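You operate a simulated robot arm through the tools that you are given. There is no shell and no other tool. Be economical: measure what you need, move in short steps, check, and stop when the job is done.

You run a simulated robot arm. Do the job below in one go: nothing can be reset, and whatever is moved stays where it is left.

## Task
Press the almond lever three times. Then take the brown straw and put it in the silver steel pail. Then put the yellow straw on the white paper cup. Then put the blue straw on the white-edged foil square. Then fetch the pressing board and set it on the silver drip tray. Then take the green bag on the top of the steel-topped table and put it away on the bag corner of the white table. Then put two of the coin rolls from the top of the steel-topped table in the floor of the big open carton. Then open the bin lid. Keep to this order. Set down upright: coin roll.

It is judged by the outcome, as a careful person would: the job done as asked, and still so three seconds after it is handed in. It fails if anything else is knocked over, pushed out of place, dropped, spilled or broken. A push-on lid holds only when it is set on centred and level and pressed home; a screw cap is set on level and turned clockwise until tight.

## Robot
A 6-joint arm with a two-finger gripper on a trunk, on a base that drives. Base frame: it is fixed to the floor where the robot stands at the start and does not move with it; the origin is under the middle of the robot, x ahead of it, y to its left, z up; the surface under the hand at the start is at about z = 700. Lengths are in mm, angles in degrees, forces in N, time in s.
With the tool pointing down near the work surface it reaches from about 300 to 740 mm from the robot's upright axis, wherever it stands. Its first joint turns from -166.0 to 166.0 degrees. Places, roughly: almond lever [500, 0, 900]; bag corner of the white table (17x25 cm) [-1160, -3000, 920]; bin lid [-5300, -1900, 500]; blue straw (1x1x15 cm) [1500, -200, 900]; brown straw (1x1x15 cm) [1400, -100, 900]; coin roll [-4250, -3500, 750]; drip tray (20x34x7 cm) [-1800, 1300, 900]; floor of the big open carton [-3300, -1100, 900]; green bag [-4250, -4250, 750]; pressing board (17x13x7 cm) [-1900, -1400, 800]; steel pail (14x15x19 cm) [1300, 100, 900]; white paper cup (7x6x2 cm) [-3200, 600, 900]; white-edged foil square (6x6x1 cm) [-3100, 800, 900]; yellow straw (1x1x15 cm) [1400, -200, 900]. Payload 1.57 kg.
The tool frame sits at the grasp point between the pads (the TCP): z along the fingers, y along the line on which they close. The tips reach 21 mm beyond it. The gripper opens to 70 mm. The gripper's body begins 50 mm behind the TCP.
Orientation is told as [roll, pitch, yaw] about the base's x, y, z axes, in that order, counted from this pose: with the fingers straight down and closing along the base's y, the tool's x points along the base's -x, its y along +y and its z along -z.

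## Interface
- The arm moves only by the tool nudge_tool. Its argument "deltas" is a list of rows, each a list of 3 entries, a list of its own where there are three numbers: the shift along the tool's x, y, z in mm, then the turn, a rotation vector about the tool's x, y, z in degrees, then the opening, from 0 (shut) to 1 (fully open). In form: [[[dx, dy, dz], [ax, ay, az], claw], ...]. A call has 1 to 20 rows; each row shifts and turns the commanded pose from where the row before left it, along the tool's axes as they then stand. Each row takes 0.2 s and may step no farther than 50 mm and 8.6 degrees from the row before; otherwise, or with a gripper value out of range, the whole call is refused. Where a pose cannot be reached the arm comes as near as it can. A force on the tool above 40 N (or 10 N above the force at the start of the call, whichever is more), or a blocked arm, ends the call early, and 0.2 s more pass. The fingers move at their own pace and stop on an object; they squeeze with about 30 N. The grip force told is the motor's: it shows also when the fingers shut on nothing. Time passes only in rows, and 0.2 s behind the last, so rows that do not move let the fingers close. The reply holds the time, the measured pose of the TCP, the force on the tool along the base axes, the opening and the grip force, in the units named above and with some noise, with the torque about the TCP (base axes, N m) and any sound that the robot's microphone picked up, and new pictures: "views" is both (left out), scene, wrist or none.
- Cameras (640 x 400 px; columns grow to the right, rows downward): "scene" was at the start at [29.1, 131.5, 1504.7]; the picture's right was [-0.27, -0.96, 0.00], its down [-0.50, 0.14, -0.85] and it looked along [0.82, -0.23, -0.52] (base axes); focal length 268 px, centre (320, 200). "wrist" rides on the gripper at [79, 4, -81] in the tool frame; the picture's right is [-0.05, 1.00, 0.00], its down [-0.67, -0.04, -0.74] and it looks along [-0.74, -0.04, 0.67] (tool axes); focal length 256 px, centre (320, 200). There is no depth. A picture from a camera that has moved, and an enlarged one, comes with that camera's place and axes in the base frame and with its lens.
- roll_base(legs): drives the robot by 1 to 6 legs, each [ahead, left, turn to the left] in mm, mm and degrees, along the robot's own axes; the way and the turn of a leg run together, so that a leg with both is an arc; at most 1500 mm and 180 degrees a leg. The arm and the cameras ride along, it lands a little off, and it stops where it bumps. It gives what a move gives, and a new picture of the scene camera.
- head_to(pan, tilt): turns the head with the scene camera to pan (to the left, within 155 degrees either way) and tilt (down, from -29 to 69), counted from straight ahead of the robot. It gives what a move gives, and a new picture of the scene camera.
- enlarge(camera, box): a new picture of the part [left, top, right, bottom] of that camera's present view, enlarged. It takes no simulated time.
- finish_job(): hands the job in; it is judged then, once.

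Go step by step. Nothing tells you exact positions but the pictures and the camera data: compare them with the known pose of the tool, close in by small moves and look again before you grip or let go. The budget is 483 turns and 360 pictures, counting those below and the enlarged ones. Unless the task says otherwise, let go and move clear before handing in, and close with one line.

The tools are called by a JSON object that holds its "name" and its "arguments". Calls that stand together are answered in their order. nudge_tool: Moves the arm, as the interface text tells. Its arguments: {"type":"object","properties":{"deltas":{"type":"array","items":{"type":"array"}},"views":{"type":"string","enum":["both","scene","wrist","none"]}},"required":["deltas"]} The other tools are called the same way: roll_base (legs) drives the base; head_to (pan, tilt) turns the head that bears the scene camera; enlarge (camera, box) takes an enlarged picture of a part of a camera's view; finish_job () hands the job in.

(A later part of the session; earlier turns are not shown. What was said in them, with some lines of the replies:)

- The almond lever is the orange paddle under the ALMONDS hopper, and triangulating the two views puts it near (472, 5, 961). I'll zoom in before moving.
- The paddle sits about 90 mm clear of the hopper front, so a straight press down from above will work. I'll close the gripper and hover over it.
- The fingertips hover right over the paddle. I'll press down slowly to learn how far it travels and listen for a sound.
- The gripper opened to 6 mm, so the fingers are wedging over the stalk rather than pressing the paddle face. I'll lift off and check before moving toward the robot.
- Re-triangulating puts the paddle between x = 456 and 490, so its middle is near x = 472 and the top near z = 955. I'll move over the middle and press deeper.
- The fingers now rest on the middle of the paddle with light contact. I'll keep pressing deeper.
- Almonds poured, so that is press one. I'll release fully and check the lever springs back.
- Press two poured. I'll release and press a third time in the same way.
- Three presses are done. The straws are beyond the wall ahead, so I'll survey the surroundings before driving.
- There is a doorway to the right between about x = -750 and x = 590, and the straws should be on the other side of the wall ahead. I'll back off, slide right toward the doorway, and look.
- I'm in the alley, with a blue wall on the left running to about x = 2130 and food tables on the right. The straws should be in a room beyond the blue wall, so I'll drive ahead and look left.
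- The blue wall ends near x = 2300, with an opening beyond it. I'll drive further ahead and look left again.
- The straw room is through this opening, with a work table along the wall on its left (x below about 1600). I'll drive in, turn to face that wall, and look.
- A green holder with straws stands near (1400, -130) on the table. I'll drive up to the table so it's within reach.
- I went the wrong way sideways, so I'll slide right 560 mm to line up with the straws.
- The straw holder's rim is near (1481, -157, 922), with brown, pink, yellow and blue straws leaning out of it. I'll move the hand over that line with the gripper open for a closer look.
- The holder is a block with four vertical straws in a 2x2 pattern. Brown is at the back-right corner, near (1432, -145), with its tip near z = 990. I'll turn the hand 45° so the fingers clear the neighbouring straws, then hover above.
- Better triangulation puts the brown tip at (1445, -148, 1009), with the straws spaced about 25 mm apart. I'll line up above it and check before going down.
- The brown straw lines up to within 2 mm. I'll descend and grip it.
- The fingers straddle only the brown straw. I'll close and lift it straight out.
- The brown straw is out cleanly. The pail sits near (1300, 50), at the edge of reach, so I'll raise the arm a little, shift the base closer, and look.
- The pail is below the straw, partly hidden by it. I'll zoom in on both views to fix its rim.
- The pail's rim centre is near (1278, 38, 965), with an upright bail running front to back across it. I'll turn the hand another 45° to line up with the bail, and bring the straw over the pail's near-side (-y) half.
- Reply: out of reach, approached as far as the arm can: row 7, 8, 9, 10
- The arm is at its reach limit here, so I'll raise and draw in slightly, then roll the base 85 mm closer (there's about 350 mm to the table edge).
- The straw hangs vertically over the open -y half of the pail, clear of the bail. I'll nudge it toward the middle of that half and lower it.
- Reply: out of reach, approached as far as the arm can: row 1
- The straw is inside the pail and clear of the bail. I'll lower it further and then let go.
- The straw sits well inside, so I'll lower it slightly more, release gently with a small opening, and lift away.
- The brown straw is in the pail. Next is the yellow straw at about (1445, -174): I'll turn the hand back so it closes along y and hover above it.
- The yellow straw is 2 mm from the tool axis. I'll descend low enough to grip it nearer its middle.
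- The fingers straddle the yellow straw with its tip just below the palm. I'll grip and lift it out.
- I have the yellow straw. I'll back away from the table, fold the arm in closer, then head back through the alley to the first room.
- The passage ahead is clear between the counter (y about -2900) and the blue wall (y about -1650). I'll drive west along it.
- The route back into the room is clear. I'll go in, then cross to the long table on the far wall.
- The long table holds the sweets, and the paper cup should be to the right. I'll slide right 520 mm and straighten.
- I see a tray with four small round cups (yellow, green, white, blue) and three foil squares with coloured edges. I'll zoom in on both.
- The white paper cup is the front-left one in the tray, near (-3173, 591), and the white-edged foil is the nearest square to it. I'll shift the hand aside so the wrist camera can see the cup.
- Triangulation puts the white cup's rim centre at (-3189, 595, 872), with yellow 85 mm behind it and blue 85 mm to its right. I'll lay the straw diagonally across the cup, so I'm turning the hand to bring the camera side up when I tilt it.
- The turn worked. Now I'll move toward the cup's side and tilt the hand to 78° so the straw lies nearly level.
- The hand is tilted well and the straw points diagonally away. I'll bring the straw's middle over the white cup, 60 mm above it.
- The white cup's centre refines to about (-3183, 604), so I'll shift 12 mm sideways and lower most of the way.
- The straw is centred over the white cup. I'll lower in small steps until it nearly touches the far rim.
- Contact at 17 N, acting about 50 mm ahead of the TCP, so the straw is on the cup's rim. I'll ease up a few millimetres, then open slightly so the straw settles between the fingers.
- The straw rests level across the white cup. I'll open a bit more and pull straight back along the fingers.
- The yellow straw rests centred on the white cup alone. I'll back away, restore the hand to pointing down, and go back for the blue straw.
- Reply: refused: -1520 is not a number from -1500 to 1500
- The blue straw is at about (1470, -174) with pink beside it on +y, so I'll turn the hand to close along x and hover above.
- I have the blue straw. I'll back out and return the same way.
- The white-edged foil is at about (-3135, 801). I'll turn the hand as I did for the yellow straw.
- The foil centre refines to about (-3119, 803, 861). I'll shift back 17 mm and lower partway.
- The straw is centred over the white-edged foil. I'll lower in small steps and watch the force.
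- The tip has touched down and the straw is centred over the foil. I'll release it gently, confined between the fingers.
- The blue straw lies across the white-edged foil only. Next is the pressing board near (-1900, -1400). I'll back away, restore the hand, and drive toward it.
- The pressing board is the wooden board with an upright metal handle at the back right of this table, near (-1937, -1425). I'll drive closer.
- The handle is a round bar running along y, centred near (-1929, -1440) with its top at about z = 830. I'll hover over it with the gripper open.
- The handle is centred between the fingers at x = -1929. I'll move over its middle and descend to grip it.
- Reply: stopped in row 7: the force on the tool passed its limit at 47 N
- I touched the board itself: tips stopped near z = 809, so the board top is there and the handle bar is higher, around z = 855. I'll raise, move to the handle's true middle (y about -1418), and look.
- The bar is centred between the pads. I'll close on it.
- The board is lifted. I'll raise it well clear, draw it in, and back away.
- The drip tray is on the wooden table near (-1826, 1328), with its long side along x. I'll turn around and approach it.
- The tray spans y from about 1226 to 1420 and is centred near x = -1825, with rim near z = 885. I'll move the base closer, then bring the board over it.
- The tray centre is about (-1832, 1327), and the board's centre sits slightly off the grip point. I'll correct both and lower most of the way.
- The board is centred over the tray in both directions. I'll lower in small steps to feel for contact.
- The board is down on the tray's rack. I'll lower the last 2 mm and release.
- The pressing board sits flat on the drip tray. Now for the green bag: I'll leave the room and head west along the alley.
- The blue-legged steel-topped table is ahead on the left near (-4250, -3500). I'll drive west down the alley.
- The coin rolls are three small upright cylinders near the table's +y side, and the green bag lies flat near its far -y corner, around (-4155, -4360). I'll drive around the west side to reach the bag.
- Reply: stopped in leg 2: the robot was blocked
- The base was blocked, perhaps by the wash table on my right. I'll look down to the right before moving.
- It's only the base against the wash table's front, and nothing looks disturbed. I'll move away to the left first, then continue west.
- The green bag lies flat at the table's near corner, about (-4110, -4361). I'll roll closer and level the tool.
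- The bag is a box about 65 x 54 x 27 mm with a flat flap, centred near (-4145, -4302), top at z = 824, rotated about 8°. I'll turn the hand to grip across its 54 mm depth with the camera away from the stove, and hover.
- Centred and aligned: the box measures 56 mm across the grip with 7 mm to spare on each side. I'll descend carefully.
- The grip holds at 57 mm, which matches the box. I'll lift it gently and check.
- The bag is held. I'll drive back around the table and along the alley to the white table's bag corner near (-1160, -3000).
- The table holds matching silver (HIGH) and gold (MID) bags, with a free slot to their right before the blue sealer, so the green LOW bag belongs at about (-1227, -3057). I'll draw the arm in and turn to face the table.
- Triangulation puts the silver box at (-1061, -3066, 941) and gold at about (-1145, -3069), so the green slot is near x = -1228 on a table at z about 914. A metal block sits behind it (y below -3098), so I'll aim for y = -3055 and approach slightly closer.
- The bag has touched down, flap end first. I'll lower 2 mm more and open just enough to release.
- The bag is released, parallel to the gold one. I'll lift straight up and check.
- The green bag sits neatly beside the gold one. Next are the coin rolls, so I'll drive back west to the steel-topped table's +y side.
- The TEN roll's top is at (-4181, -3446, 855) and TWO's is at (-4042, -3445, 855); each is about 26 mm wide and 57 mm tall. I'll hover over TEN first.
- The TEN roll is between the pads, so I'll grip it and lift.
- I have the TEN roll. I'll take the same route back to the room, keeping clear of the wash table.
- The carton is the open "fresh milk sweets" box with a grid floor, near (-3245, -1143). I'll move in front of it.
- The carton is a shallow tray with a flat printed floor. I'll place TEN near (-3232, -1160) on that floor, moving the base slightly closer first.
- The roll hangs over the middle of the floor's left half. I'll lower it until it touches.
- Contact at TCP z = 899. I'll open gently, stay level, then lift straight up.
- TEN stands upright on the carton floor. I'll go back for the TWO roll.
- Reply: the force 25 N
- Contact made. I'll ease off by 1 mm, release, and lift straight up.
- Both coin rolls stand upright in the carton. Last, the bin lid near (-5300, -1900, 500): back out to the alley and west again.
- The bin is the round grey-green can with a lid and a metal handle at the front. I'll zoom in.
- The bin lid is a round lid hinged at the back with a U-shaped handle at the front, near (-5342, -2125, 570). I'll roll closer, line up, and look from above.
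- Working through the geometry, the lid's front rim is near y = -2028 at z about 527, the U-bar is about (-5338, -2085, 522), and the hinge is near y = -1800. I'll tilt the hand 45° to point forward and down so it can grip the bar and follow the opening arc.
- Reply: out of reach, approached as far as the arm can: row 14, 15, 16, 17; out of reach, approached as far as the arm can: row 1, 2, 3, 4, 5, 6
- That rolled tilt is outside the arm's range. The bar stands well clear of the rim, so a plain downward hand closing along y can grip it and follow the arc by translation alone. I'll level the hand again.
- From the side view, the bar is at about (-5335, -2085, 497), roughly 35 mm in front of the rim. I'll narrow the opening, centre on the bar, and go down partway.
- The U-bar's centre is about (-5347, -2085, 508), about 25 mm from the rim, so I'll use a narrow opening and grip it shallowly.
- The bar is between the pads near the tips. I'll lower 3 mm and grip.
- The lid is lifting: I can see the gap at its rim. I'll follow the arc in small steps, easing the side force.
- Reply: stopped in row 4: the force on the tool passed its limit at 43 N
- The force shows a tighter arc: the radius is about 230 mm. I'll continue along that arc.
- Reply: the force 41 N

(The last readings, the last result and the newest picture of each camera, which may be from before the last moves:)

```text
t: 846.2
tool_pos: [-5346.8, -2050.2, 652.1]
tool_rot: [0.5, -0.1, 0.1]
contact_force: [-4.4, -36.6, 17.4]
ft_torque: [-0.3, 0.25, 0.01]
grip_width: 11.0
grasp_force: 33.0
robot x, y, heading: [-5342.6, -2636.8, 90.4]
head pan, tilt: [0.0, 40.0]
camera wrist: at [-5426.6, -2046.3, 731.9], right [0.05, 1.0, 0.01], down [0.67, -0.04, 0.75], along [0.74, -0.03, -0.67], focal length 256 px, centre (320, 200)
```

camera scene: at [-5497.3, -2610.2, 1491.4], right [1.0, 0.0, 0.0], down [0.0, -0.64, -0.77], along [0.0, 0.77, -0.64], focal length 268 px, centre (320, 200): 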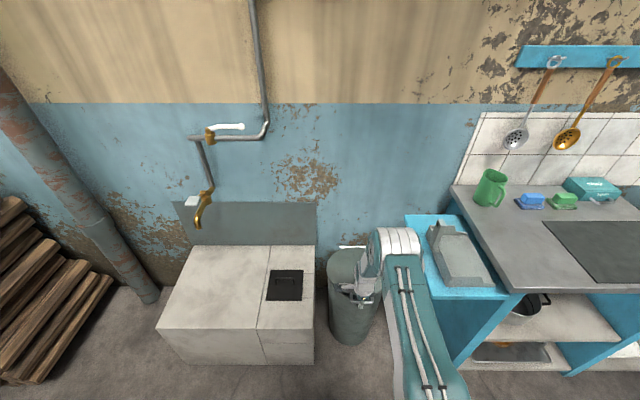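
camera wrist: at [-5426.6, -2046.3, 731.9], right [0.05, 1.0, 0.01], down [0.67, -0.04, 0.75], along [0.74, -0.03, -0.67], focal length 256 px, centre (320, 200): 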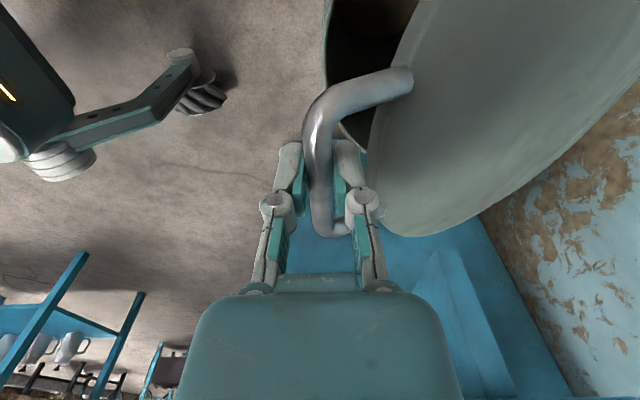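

{"name": "nudge_tool", "arguments": {"deltas": [[[0, -0.5, -12.5], [0, 0, 0], 0], [[0, 7.5, -11.8], [0, 0, 0], 0], [[0, 8.5, -11.4], [0, 0, 0], 0], [[0, 0, 0], [0, 0, 0], 0]], "views": "wrist"}}

```text
t: 847.2
tool_pos: [-5346.2, -2027.6, 690.1]
tool_rot: [1.2, -0.1, 0.1]
contact_force: [-9.6, 34.2, -25.8]
ft_torque: [0.19, 0.09, 0.05]
grip_width: 11.5
grasp_force: 32.0
robot x, y, heading: [-5346.1, -2633.3, 90.4]
head pan, tilt: [0.0, 40.0]
camera wrist: at [-5426.0, -2025.2, 770.2], right [0.05, 1.0, 0.02], down [0.67, -0.05, 0.74], along [0.74, -0.02, -0.67], focal length 256 px, centre (320, 200)
```

wrist: 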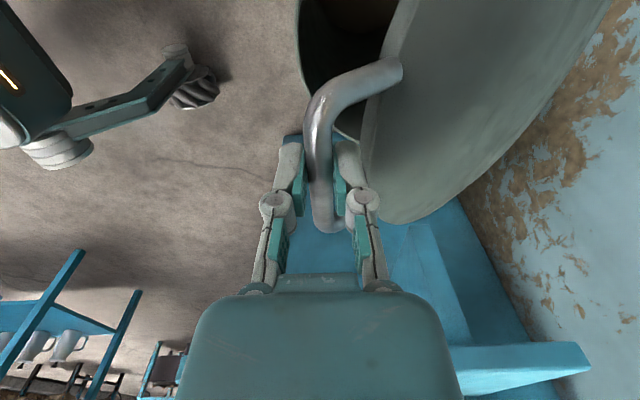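

The force is now pulling inward along the radius, so I'm slightly outside the arc. I'll correct inward while moving along the tangent, checking often.

{"name": "nudge_tool", "arguments": {"deltas": [[[0, 7, -5], [0, 0, 0], 0], [[0, 7, -7.5], [0, 0, 0], 0], [[0, 0, 0], [0, 0, 0], 0]], "views": "none"}}

```text
t: 848.0
tool_pos: [-5345.8, -2018.5, 702.5]
tool_rot: [0.8, -0.2, 0.1]
contact_force: [3.2, 3.1, -4.0]
ft_torque: [-0.03, -0.1, -0.07]
grip_width: 11.0
grasp_force: 32.0
robot x, y, heading: [-5342.5, -2638.0, 90.1]
head pan, tilt: [0.0, 40.0]
```

{"name": "nudge_tool", "arguments": {"deltas": [[[0, 13.6, -14], [0, 0, 0], 0], [[0, 14.5, -13], [0, 0, 0], 0], [[0, 0, 0], [0, 0, 0], 0]], "views": "none"}}

{"name": "nudge_tool", "arguments": {"deltas": [[[0, 0, 0], [0, 0, 0], 0]], "views": "none"}}

```text
t: 848.9
tool_pos: [-5348.2, -1988.6, 729.3]
tool_rot: [1.0, -0.1, 0.0]
contact_force: [5.9, -23.8, 24.8]
ft_torque: [-0.15, -0.05, -0.02]
grip_width: 10.7
grasp_force: 31.9
robot x, y, heading: [-5342.9, -2637.7, 90.6]
head pan, tilt: [0.0, 40.0]
```

```text
t: 849.2
tool_pos: [-5346.1, -1988.6, 729.6]
tool_rot: [1.0, 0.0, 0.1]
contact_force: [5.8, -24.3, 24.7]
ft_torque: [-0.14, -0.03, 0.02]
grip_width: 11.2
grasp_force: 32.0
robot x, y, heading: [-5348.4, -2636.0, 90.2]
head pan, tilt: [0.0, 40.0]
```

{"name": "nudge_tool", "arguments": {"deltas": [[[0, 6, -8], [0, 0, 0], 0], [[0, 6.5, -7.5], [0, 0, 0], 0], [[0, 0, 0], [0, 0, 0], 0]], "views": "none"}}

```text
t: 850.0
tool_pos: [-5346.3, -1974.6, 742.2]
tool_rot: [1.0, 0.0, 0.1]
contact_force: [3.9, 21.3, -28.3]
ft_torque: [0.05, -0.02, -0.04]
grip_width: 11.0
grasp_force: 32.0
robot x, y, heading: [-5346.5, -2636.4, 90.3]
head pan, tilt: [0.0, 40.0]
```

{"name": "nudge_tool", "arguments": {"deltas": [[[0, 8.7, -4.8], [0, 0, 0], 0], [[0, 8.7, -4.8], [0, 0, 0], 0], [[0, 0, 0], [0, 0, 0], 0]], "views": "none"}}

{"name": "nudge_tool", "arguments": {"deltas": [[[0, 0, 0], [0, 0, 0], 0]], "views": "wrist"}}

```text
t: 850.9
tool_pos: [-5347.1, -1957.3, 755.2]
tool_rot: [0.9, -0.1, 0.1]
contact_force: [4.5, 4.8, -9.3]
ft_torque: [0.07, 0.04, 0.0]
grip_width: 11.0
grasp_force: 31.7
robot x, y, heading: [-5342.0, -2639.7, 90.3]
head pan, tilt: [0.0, 40.0]
```

```text
t: 851.2
tool_pos: [-5346.9, -1959.0, 755.4]
tool_rot: [1.0, -0.1, 0.1]
contact_force: [4.6, 2.4, -2.8]
ft_torque: [0.02, -0.09, -0.03]
grip_width: 11.0
grasp_force: 31.8
robot x, y, heading: [-5340.8, -2631.9, 90.3]
head pan, tilt: [0.0, 40.0]
camera wrist: at [-5426.7, -1955.3, 835.3], right [0.05, 1.0, 0.02], down [0.67, -0.05, 0.74], along [0.74, -0.03, -0.67], focal length 256 px, centre (320, 200)
```

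wrist: 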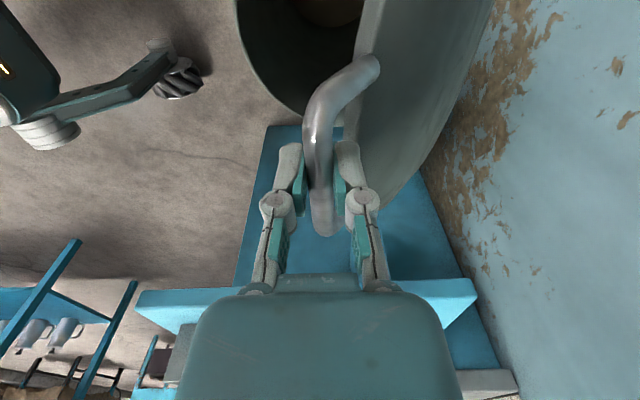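

{"name": "nudge_tool", "arguments": {"deltas": [[[0, 10, -5.4], [0, 0, 0], 0], [[0, 10, -5], [0, 0, 0], 0], [[0, 10.7, -4.6], [0, 0, 0], 0], [[0, 0, 0], [0, 0, 0], 0]], "views": "none"}}

```text
t: 852.2
tool_pos: [-5347.5, -1929.0, 770.4]
tool_rot: [1.1, 0.0, 0.1]
contact_force: [5.3, -14.2, 25.5]
ft_torque: [-0.09, 0.0, -0.01]
grip_width: 10.6
grasp_force: 31.2
robot x, y, heading: [-5344.1, -2637.7, 90.4]
head pan, tilt: [0.0, 40.0]
```

{"name": "nudge_tool", "arguments": {"deltas": [[[0, 9.5, -5.5], [0, 0, 0], 0], [[0, 10.5, -4.5], [0, 0, 0], 0], [[0, 0, 0], [0, 0, 0], 0]], "views": "none"}}

```text
t: 853.0
tool_pos: [-5347.5, -1909.0, 778.5]
tool_rot: [1.0, 0.0, 0.1]
contact_force: [0.0, -5.2, 11.1]
ft_torque: [0.06, 0.24, 0.01]
grip_width: 10.8
grasp_force: 32.0
robot x, y, heading: [-5345.7, -2634.4, 90.3]
head pan, tilt: [0.0, 40.0]
```

{"name": "nudge_tool", "arguments": {"deltas": [[[0, 10.5, -4.3], [0, 0, 0], 0], [[0, 11, -3.5], [0, 0, 0], 0], [[0, 0, 0], [0, 0, 0], 0]]}}

{"name": "enlarge", "arguments": {"camera": "scene", "box": [280, 180, 440, 340]}}

```text
t: 853.9
tool_pos: [-5346.5, -1888.3, 787.1]
tool_rot: [0.9, -0.1, 0.0]
contact_force: [1.0, -1.2, 5.0]
ft_torque: [0.02, 0.09, -0.01]
grip_width: 10.7
grasp_force: 32.0
robot x, y, heading: [-5345.0, -2637.8, 90.1]
head pan, tilt: [0.0, 40.0]
camera scene: at [-5497.1, -2609.1, 1491.5], right [1.0, 0.01, 0.0], down [0.0, -0.64, -0.77], along [0.0, 0.77, -0.64], focal length 268 px, centre (320, 200)
camera wrist: at [-5427.3, -1885.7, 867.9], right [0.05, 1.0, 0.02], down [0.67, -0.05, 0.75], along [0.74, -0.03, -0.67], focal length 256 px, centre (320, 200)
```

scene: 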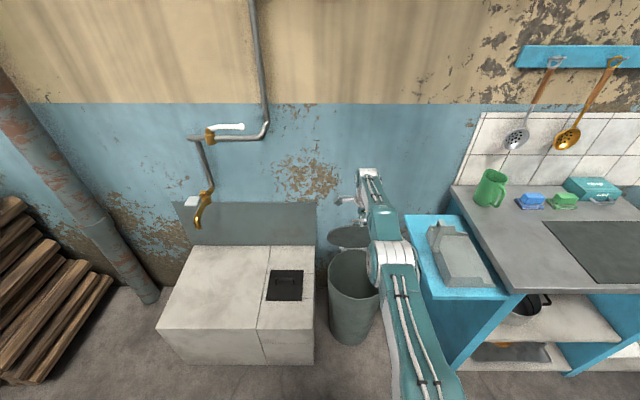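
wrist: 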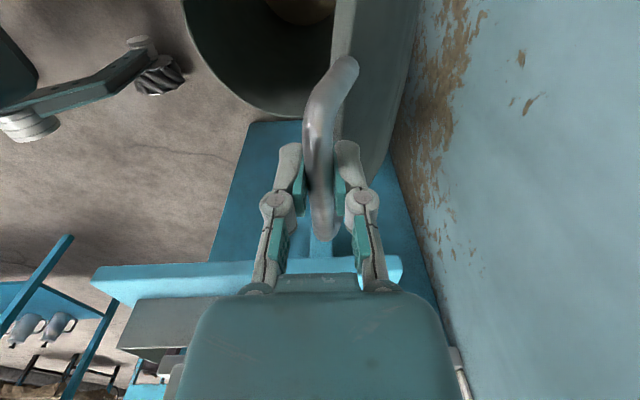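

```text
2.50 times, centred on (360, 260) of scene
camera zoom: at [-5497.1, -2609.1, 1491.5], right [1.0, 0.01, 0.0], down [0.0, -0.64, -0.77], along [0.0, 0.77, -0.64], focal length 669 px, centre (220, 50)
```

zoom: 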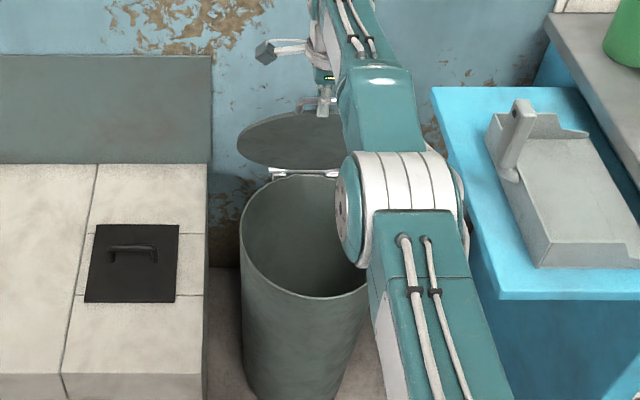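

The lid is up at about 76°. I'll keep following the arc past vertical, watching for the reach limit.

{"name": "nudge_tool", "arguments": {"deltas": [[[0, 11, -2.5], [0, 0, 0], 0], [[0, 11, -2], [0, 0, 0], 0], [[0, 0, 0], [0, 0, 0], 0]], "views": "none"}}

```text
t: 854.6
tool_pos: [-5346.7, -1887.9, 787.6]
tool_rot: [0.8, -0.2, 0.1]
contact_force: [0.4, 10.0, -28.6]
ft_torque: [0.01, -0.01, -0.01]
grip_width: 10.9
grasp_force: 31.8
out of reach, approached as far as the arm can: row 1, 2
robot x, y, heading: [-5338.8, -2636.8, 90.2]
head pan, tilt: [0.0, 40.0]
```

The arm has reached its limit, so I'll use small base moves forward to carry the lid on past vertical.

{"name": "roll_base", "arguments": {"legs": [[30, 0, 0]]}}

```text
t: 855.5
tool_pos: [-5347.3, -1857.9, 795.6]
tool_rot: [1.3, -0.1, 0.2]
contact_force: [2.1, -6.7, 25.8]
ft_torque: [0.0, -0.01, -0.03]
grip_width: 10.9
grasp_force: 32.2
robot x, y, heading: [-5347.4, -2606.9, 90.2]
head pan, tilt: [0.0, 40.0]
camera scene: at [-5497.2, -2581.6, 1491.6], right [1.0, 0.01, 0.0], down [0.0, -0.64, -0.77], along [0.0, 0.77, -0.64], focal length 268 px, centre (320, 200)
```

scene: 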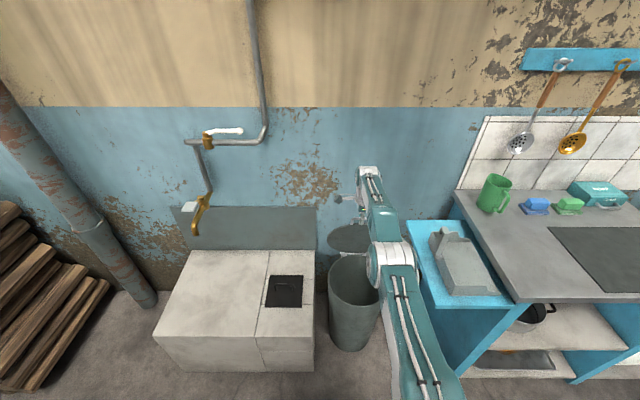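

{"name": "roll_base", "arguments": {"legs": [[40, 0, 0]]}}

{"name": "enlarge", "arguments": {"camera": "scene", "box": [290, 150, 430, 340]}}

```text
t: 856.4
tool_pos: [-5347.3, -1816.3, 797.2]
tool_rot: [1.3, -0.1, 0.1]
contact_force: [0.1, -2.2, 25.7]
ft_torque: [0.0, 0.04, -0.01]
grip_width: 10.7
grasp_force: 32.0
robot x, y, heading: [-5346.4, -2563.9, 90.2]
head pan, tilt: [0.0, 40.0]
camera scene: at [-5497.8, -2540.4, 1491.6], right [1.0, 0.0, 0.0], down [0.0, -0.64, -0.77], along [0.0, 0.77, -0.64], focal length 268 px, centre (320, 200)
```

scene: 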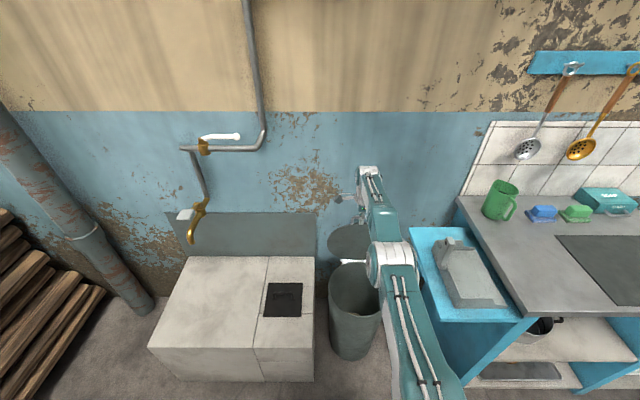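

```text
2.11 times, centred on (360, 245) of scene
camera zoom: at [-5497.8, -2540.4, 1491.6], right [1.0, 0.0, 0.0], down [0.0, -0.64, -0.77], along [0.0, 0.77, -0.64], focal length 563 px, centre (236, 105)
```

zoom: 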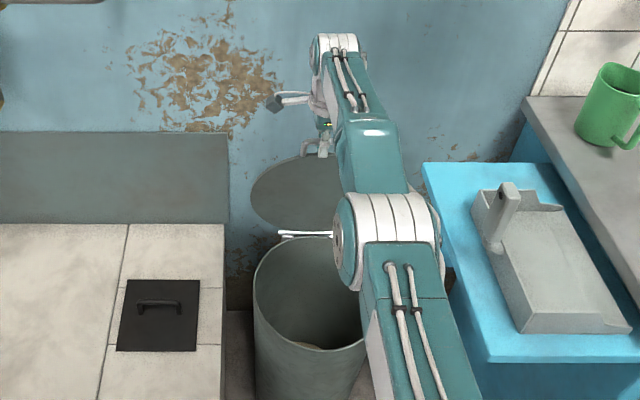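

{"name": "roll_base", "arguments": {"legs": [[45, 0, 0]]}}

{"name": "nudge_tool", "arguments": {"deltas": [[[0, 0, 0], [0, 0, 0], 0]], "views": "wrist"}}

```text
t: 857.3
tool_pos: [-5347.0, -1769.7, 797.6]
tool_rot: [1.5, -0.1, 0.2]
contact_force: [1.3, 0.5, 8.8]
ft_torque: [0.07, -0.04, -0.03]
grip_width: 10.6
grasp_force: 31.8
robot x, y, heading: [-5347.7, -2521.5, 90.1]
head pan, tilt: [0.0, 40.0]
camera scene: at [-5498.0, -2493.2, 1491.5], right [1.0, 0.0, 0.0], down [0.0, -0.64, -0.77], along [0.0, 0.77, -0.64], focal length 268 px, centre (320, 200)
```

scene: 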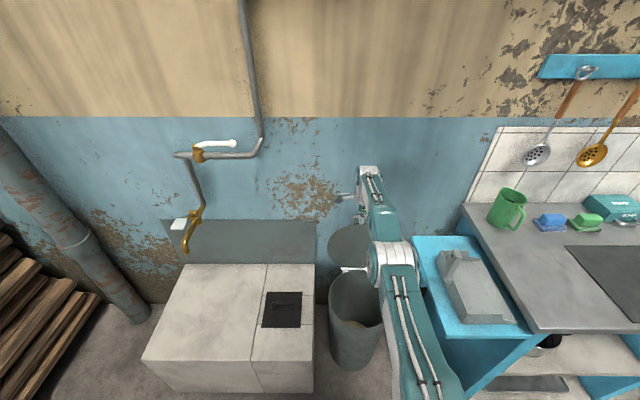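

```text
t: 857.7
tool_pos: [-5347.4, -1769.5, 797.2]
tool_rot: [1.5, -0.1, 0.1]
contact_force: [-0.8, -0.7, -2.5]
ft_torque: [-0.03, 0.09, -0.01]
grip_width: 10.3
grasp_force: 32.2
robot x, y, heading: [-5345.6, -2518.4, 90.1]
head pan, tilt: [0.0, 40.0]
camera wrist: at [-5427.5, -1767.4, 877.8], right [0.05, 1.0, 0.03], down [0.66, -0.05, 0.74], along [0.75, -0.02, -0.67], focal length 256 px, centre (320, 200)
```

wrist: 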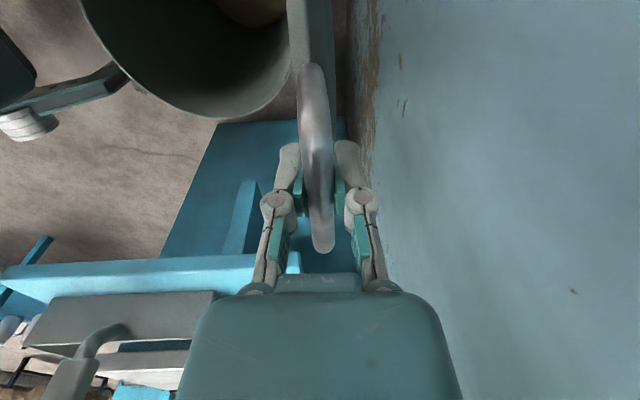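

{"name": "roll_base", "arguments": {"legs": [[32, 0, 0]]}}

{"name": "nudge_tool", "arguments": {"deltas": [[[0, 0, 0], [0, 0, 0], 0]], "views": "wrist"}}

```text
t: 858.5
tool_pos: [-5347.0, -1738.3, 794.9]
tool_rot: [1.1, -0.1, 0.1]
contact_force: [-1.4, -4.5, -27.0]
ft_torque: [0.05, -0.01, 0.02]
grip_width: 10.5
grasp_force: 31.5
robot x, y, heading: [-5342.3, -2486.0, 90.4]
head pan, tilt: [0.0, 40.0]
camera scene: at [-5498.5, -2458.1, 1491.2], right [1.0, 0.0, 0.0], down [0.0, -0.65, -0.76], along [0.0, 0.76, -0.65], focal length 268 px, centre (320, 200)
```

scene: 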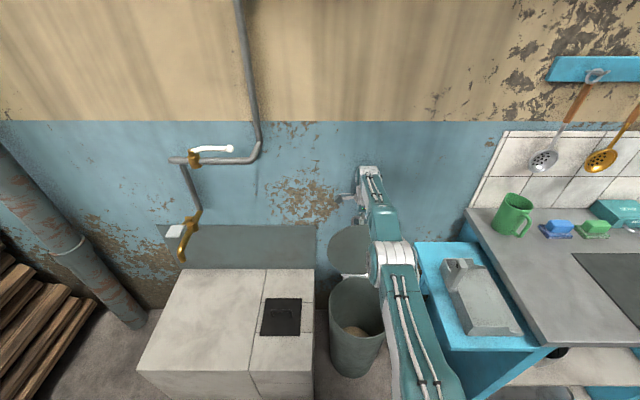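

```text
t: 858.9
tool_pos: [-5347.5, -1738.4, 795.6]
tool_rot: [1.0, -0.1, 0.0]
contact_force: [-0.6, -1.6, -13.9]
ft_torque: [0.01, -0.06, -0.01]
grip_width: 10.6
grasp_force: 31.8
robot x, y, heading: [-5347.5, -2486.3, 90.4]
head pan, tilt: [0.0, 40.0]
camera wrist: at [-5427.5, -1735.7, 875.2], right [0.05, 1.0, 0.02], down [0.66, -0.05, 0.75], along [0.75, -0.03, -0.67], focal length 256 px, centre (320, 200)
```

wrist: 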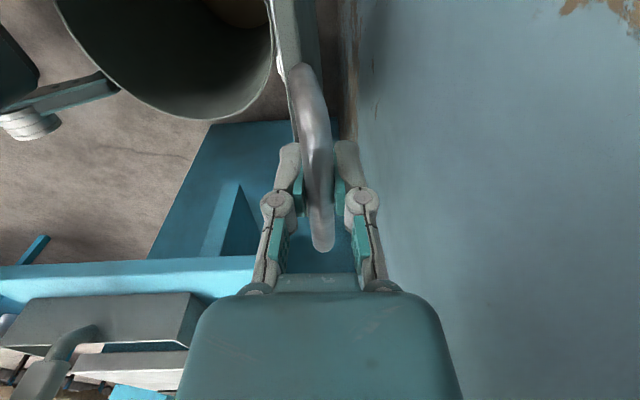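

The lid is past vertical, at about 100°, with low forces. I'll relax a little, open slightly, and see whether it stays.

{"name": "nudge_tool", "arguments": {"deltas": [[[0, 0, 2], [0, 0, 0], 0], [[0, 0, 0], [0, 0, 0], 0.2], [[0, 0, 0], [0, 0, 0], 0.3], [[0, 0, 0], [0, 0, 0], 0.35], [[0, 0, 0], [0, 0, 0], 0.35], [[0, 0, 0], [0, 0, 0], 0.35]], "views": "wrist"}}

```text
t: 860.3
tool_pos: [-5347.7, -1738.2, 795.4]
tool_rot: [1.3, -0.1, 0.1]
contact_force: [0.1, 0.8, 0.6]
ft_torque: [0.01, -0.03, 0.01]
grip_width: 24.9
grasp_force: 0.3
robot x, y, heading: [-5346.0, -2484.2, 90.3]
head pan, tilt: [0.0, 40.0]
camera wrist: at [-5427.2, -1736.0, 875.4], right [0.05, 1.0, 0.02], down [0.67, -0.05, 0.74], along [0.74, -0.02, -0.67], focal length 256 px, centre (320, 200)
```

wrist: 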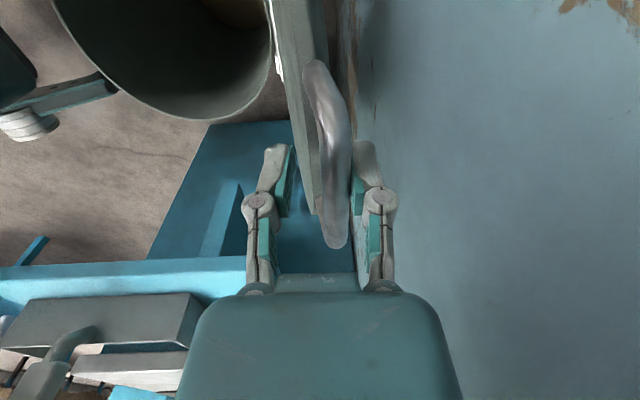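

The lid leans back against the rear finger. I'll open slowly so it settles gently backward.

{"name": "nudge_tool", "arguments": {"deltas": [[[0, 0, 0], [0, 0, 0], 0.45], [[0, 0, 0], [0, 0, 0], 0.55], [[0, 0, 0], [0, 0, 0], 0.65], [[0, 0, 0], [0, 0, 0], 0.75], [[0, 0, 0], [0, 0, 0], 0.85], [[0, 0, 0], [0, 0, 0], 0.85]], "views": "wrist"}}

```text
t: 861.7
tool_pos: [-5346.0, -1739.2, 795.1]
tool_rot: [1.3, -0.1, 0.0]
contact_force: [0.2, -0.2, -0.4]
ft_torque: [0.03, 0.0, 0.02]
grip_width: 59.7
grasp_force: 0.1
robot x, y, heading: [-5346.3, -2489.9, 90.4]
head pan, tilt: [0.0, 40.0]
camera wrist: at [-5427.3, -1736.0, 875.4], right [0.05, 1.0, 0.02], down [0.67, -0.05, 0.75], along [0.74, -0.02, -0.67], focal length 256 px, centre (320, 200)
```

wrist: 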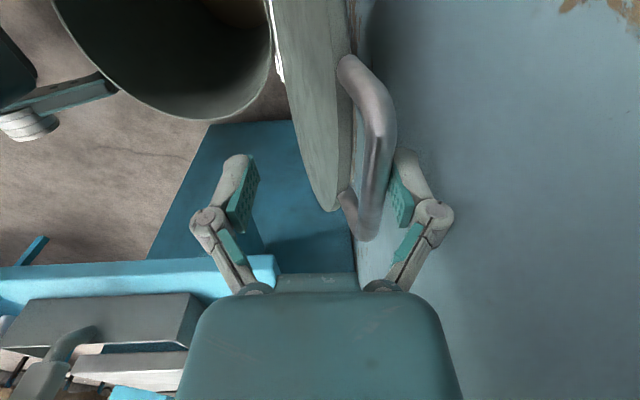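

{"name": "nudge_tool", "arguments": {"deltas": [[[0, 0, 0], [0, 0, 0], 1], [[0, 0, 0], [0, 0, 0], 1], [[0, 0, -10], [0, 0, 0], 1], [[0, 0, -15], [0, 0, 0], 1], [[0, 0, -20], [0, 0, 0], 1], [[0, -10, -15], [0, 0, 0], 1], [[0, -40, -5], [0, 0, 0], 1], [[0, -45, 0], [0, 0, 0], 1], [[0, -45, 0], [0, 0, 0], 1]]}}

{"name": "enlarge", "arguments": {"camera": "scene", "box": [290, 180, 430, 360]}}

```text
t: 863.7
tool_pos: [-5347.3, -1883.3, 856.6]
tool_rot: [1.3, -0.2, 0.0]
contact_force: [0.5, 0.2, 0.1]
ft_torque: [-0.01, 0.03, 0.01]
grip_width: 69.8
grasp_force: 0.1
robot x, y, heading: [-5345.6, -2490.2, 90.3]
head pan, tilt: [0.0, 40.0]
camera scene: at [-5498.1, -2461.1, 1491.4], right [1.0, 0.0, 0.0], down [0.0, -0.64, -0.76], along [0.0, 0.76, -0.64], focal length 268 px, centre (320, 200)
camera wrist: at [-5426.8, -1879.7, 937.0], right [0.05, 1.0, 0.02], down [0.67, -0.05, 0.74], along [0.74, -0.02, -0.67], focal length 256 px, centre (320, 200)
```

scene: 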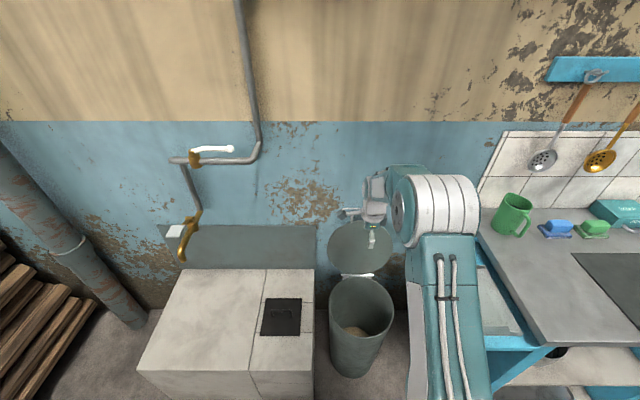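
wrist: 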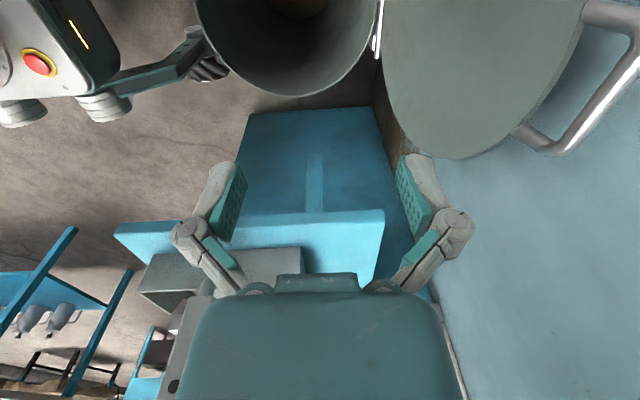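

```text
2.22 times, centred on (360, 270) of scene
camera zoom: at [-5498.1, -2461.1, 1491.4], right [1.0, 0.0, 0.0], down [0.0, -0.64, -0.76], along [0.0, 0.76, -0.64], focal length 595 px, centre (231, 44)
```

zoom: 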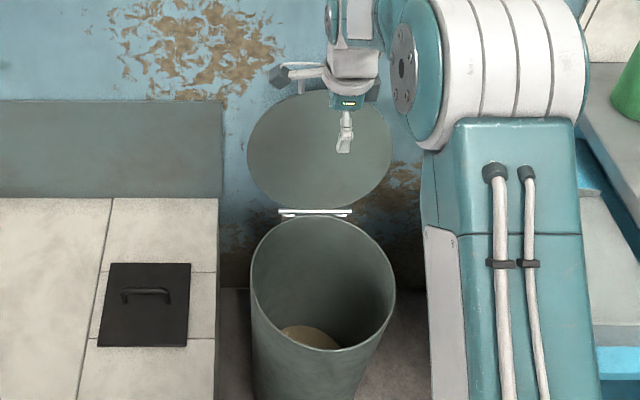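

The lid is open and resting back on its own. I'll raise the arm, back away, and confirm it stays.

{"name": "nudge_tool", "arguments": {"deltas": [[[0, -40, -30], [0, 0, 0], 0.5], [[0, -40, -30], [0, 0, 0], 0.5], [[0, -40, -30], [0, 0, 0], 0.5], [[0, -40, -20], [0, 0, 0], 0.5], [[0, 0, 0], [0, 0, 0], 0.5]], "views": "none"}}

{"name": "roll_base", "arguments": {"legs": [[-250, 0, 0]]}}

{"name": "enlarge", "arguments": {"camera": "scene", "box": [280, 180, 440, 360]}}

{"name": "head_to", "arguments": {"pan": -45, "tilt": 30}}

```text
t: 864.9
tool_pos: [-5350.6, -2043.2, 965.1]
tool_rot: [1.2, -0.1, 0.0]
contact_force: [0.6, 0.0, 0.0]
ft_torque: [-0.01, 0.01, -0.01]
grip_width: 35.0
grasp_force: 0.1
robot x, y, heading: [-5344.2, -2488.2, 90.3]
head pan, tilt: [0.0, 40.0]
```

```text
t: 866.7
tool_pos: [-5350.1, -2292.7, 964.8]
tool_rot: [1.2, -0.1, -0.1]
contact_force: [-0.4, -0.5, -0.1]
ft_torque: [0.0, 0.01, 0.0]
grip_width: 34.7
grasp_force: 0.1
robot x, y, heading: [-5345.4, -2734.6, 90.3]
head pan, tilt: [0.0, 40.0]
camera scene: at [-5497.4, -2710.8, 1491.4], right [1.0, 0.0, 0.0], down [0.0, -0.64, -0.77], along [0.0, 0.77, -0.64], focal length 268 px, centre (320, 200)
```

scene: 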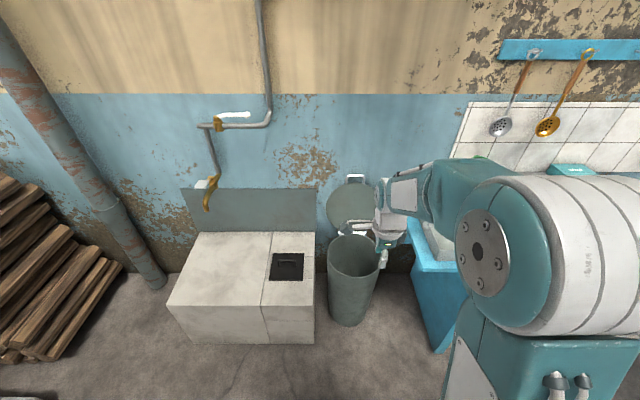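

```text
2.22 times, centred on (360, 270) of scene
camera zoom: at [-5497.4, -2710.8, 1491.4], right [1.0, 0.0, 0.0], down [0.0, -0.64, -0.77], along [0.0, 0.77, -0.64], focal length 595 px, centre (231, 44)
```

zoom: 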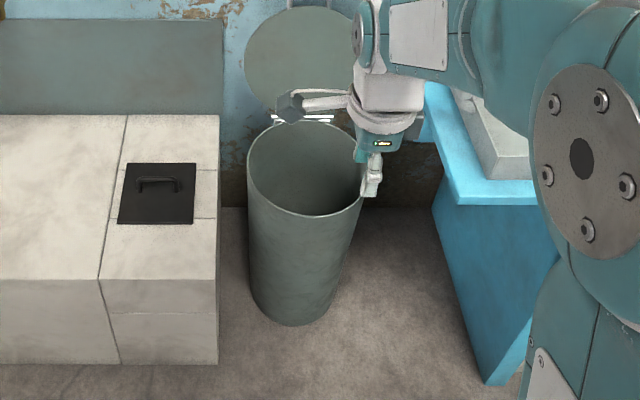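

```text
t: 867.9
tool_pos: [-5350.1, -2292.0, 964.8]
tool_rot: [1.4, -0.1, 0.0]
contact_force: [0.0, 1.4, -0.3]
ft_torque: [0.0, -0.03, -0.02]
grip_width: 34.9
grasp_force: 0.1
robot x, y, heading: [-5347.0, -2733.5, 90.3]
head pan, tilt: [-45.0, 30.0]
camera scene: at [-5433.4, -2731.6, 1506.8], right [0.71, -0.7, 0.0], down [-0.35, -0.36, -0.87], along [0.61, 0.61, -0.5], focal length 268 px, centre (320, 200)
```

scene: 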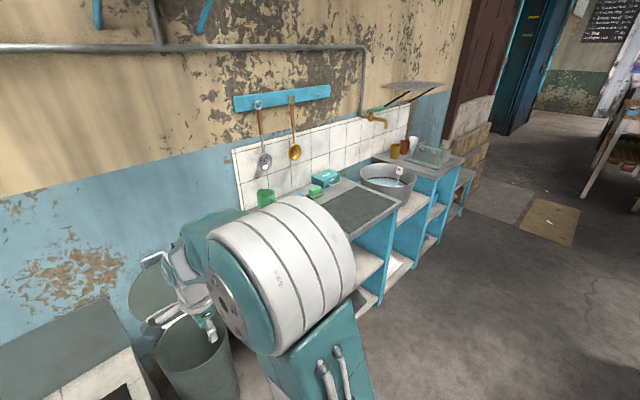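

The lid stays open and the gripper is empty and clear. The wash table I bumped earlier looks undisturbed, so I'm handing the job in.

{"name": "finish_job", "arguments": {}}

```text
The job is handed in.
```

I did all eight steps in the order you gave and handed the job in; the robot's base bumped the front of the wash table once on the way, and nothing there looked disturbed.
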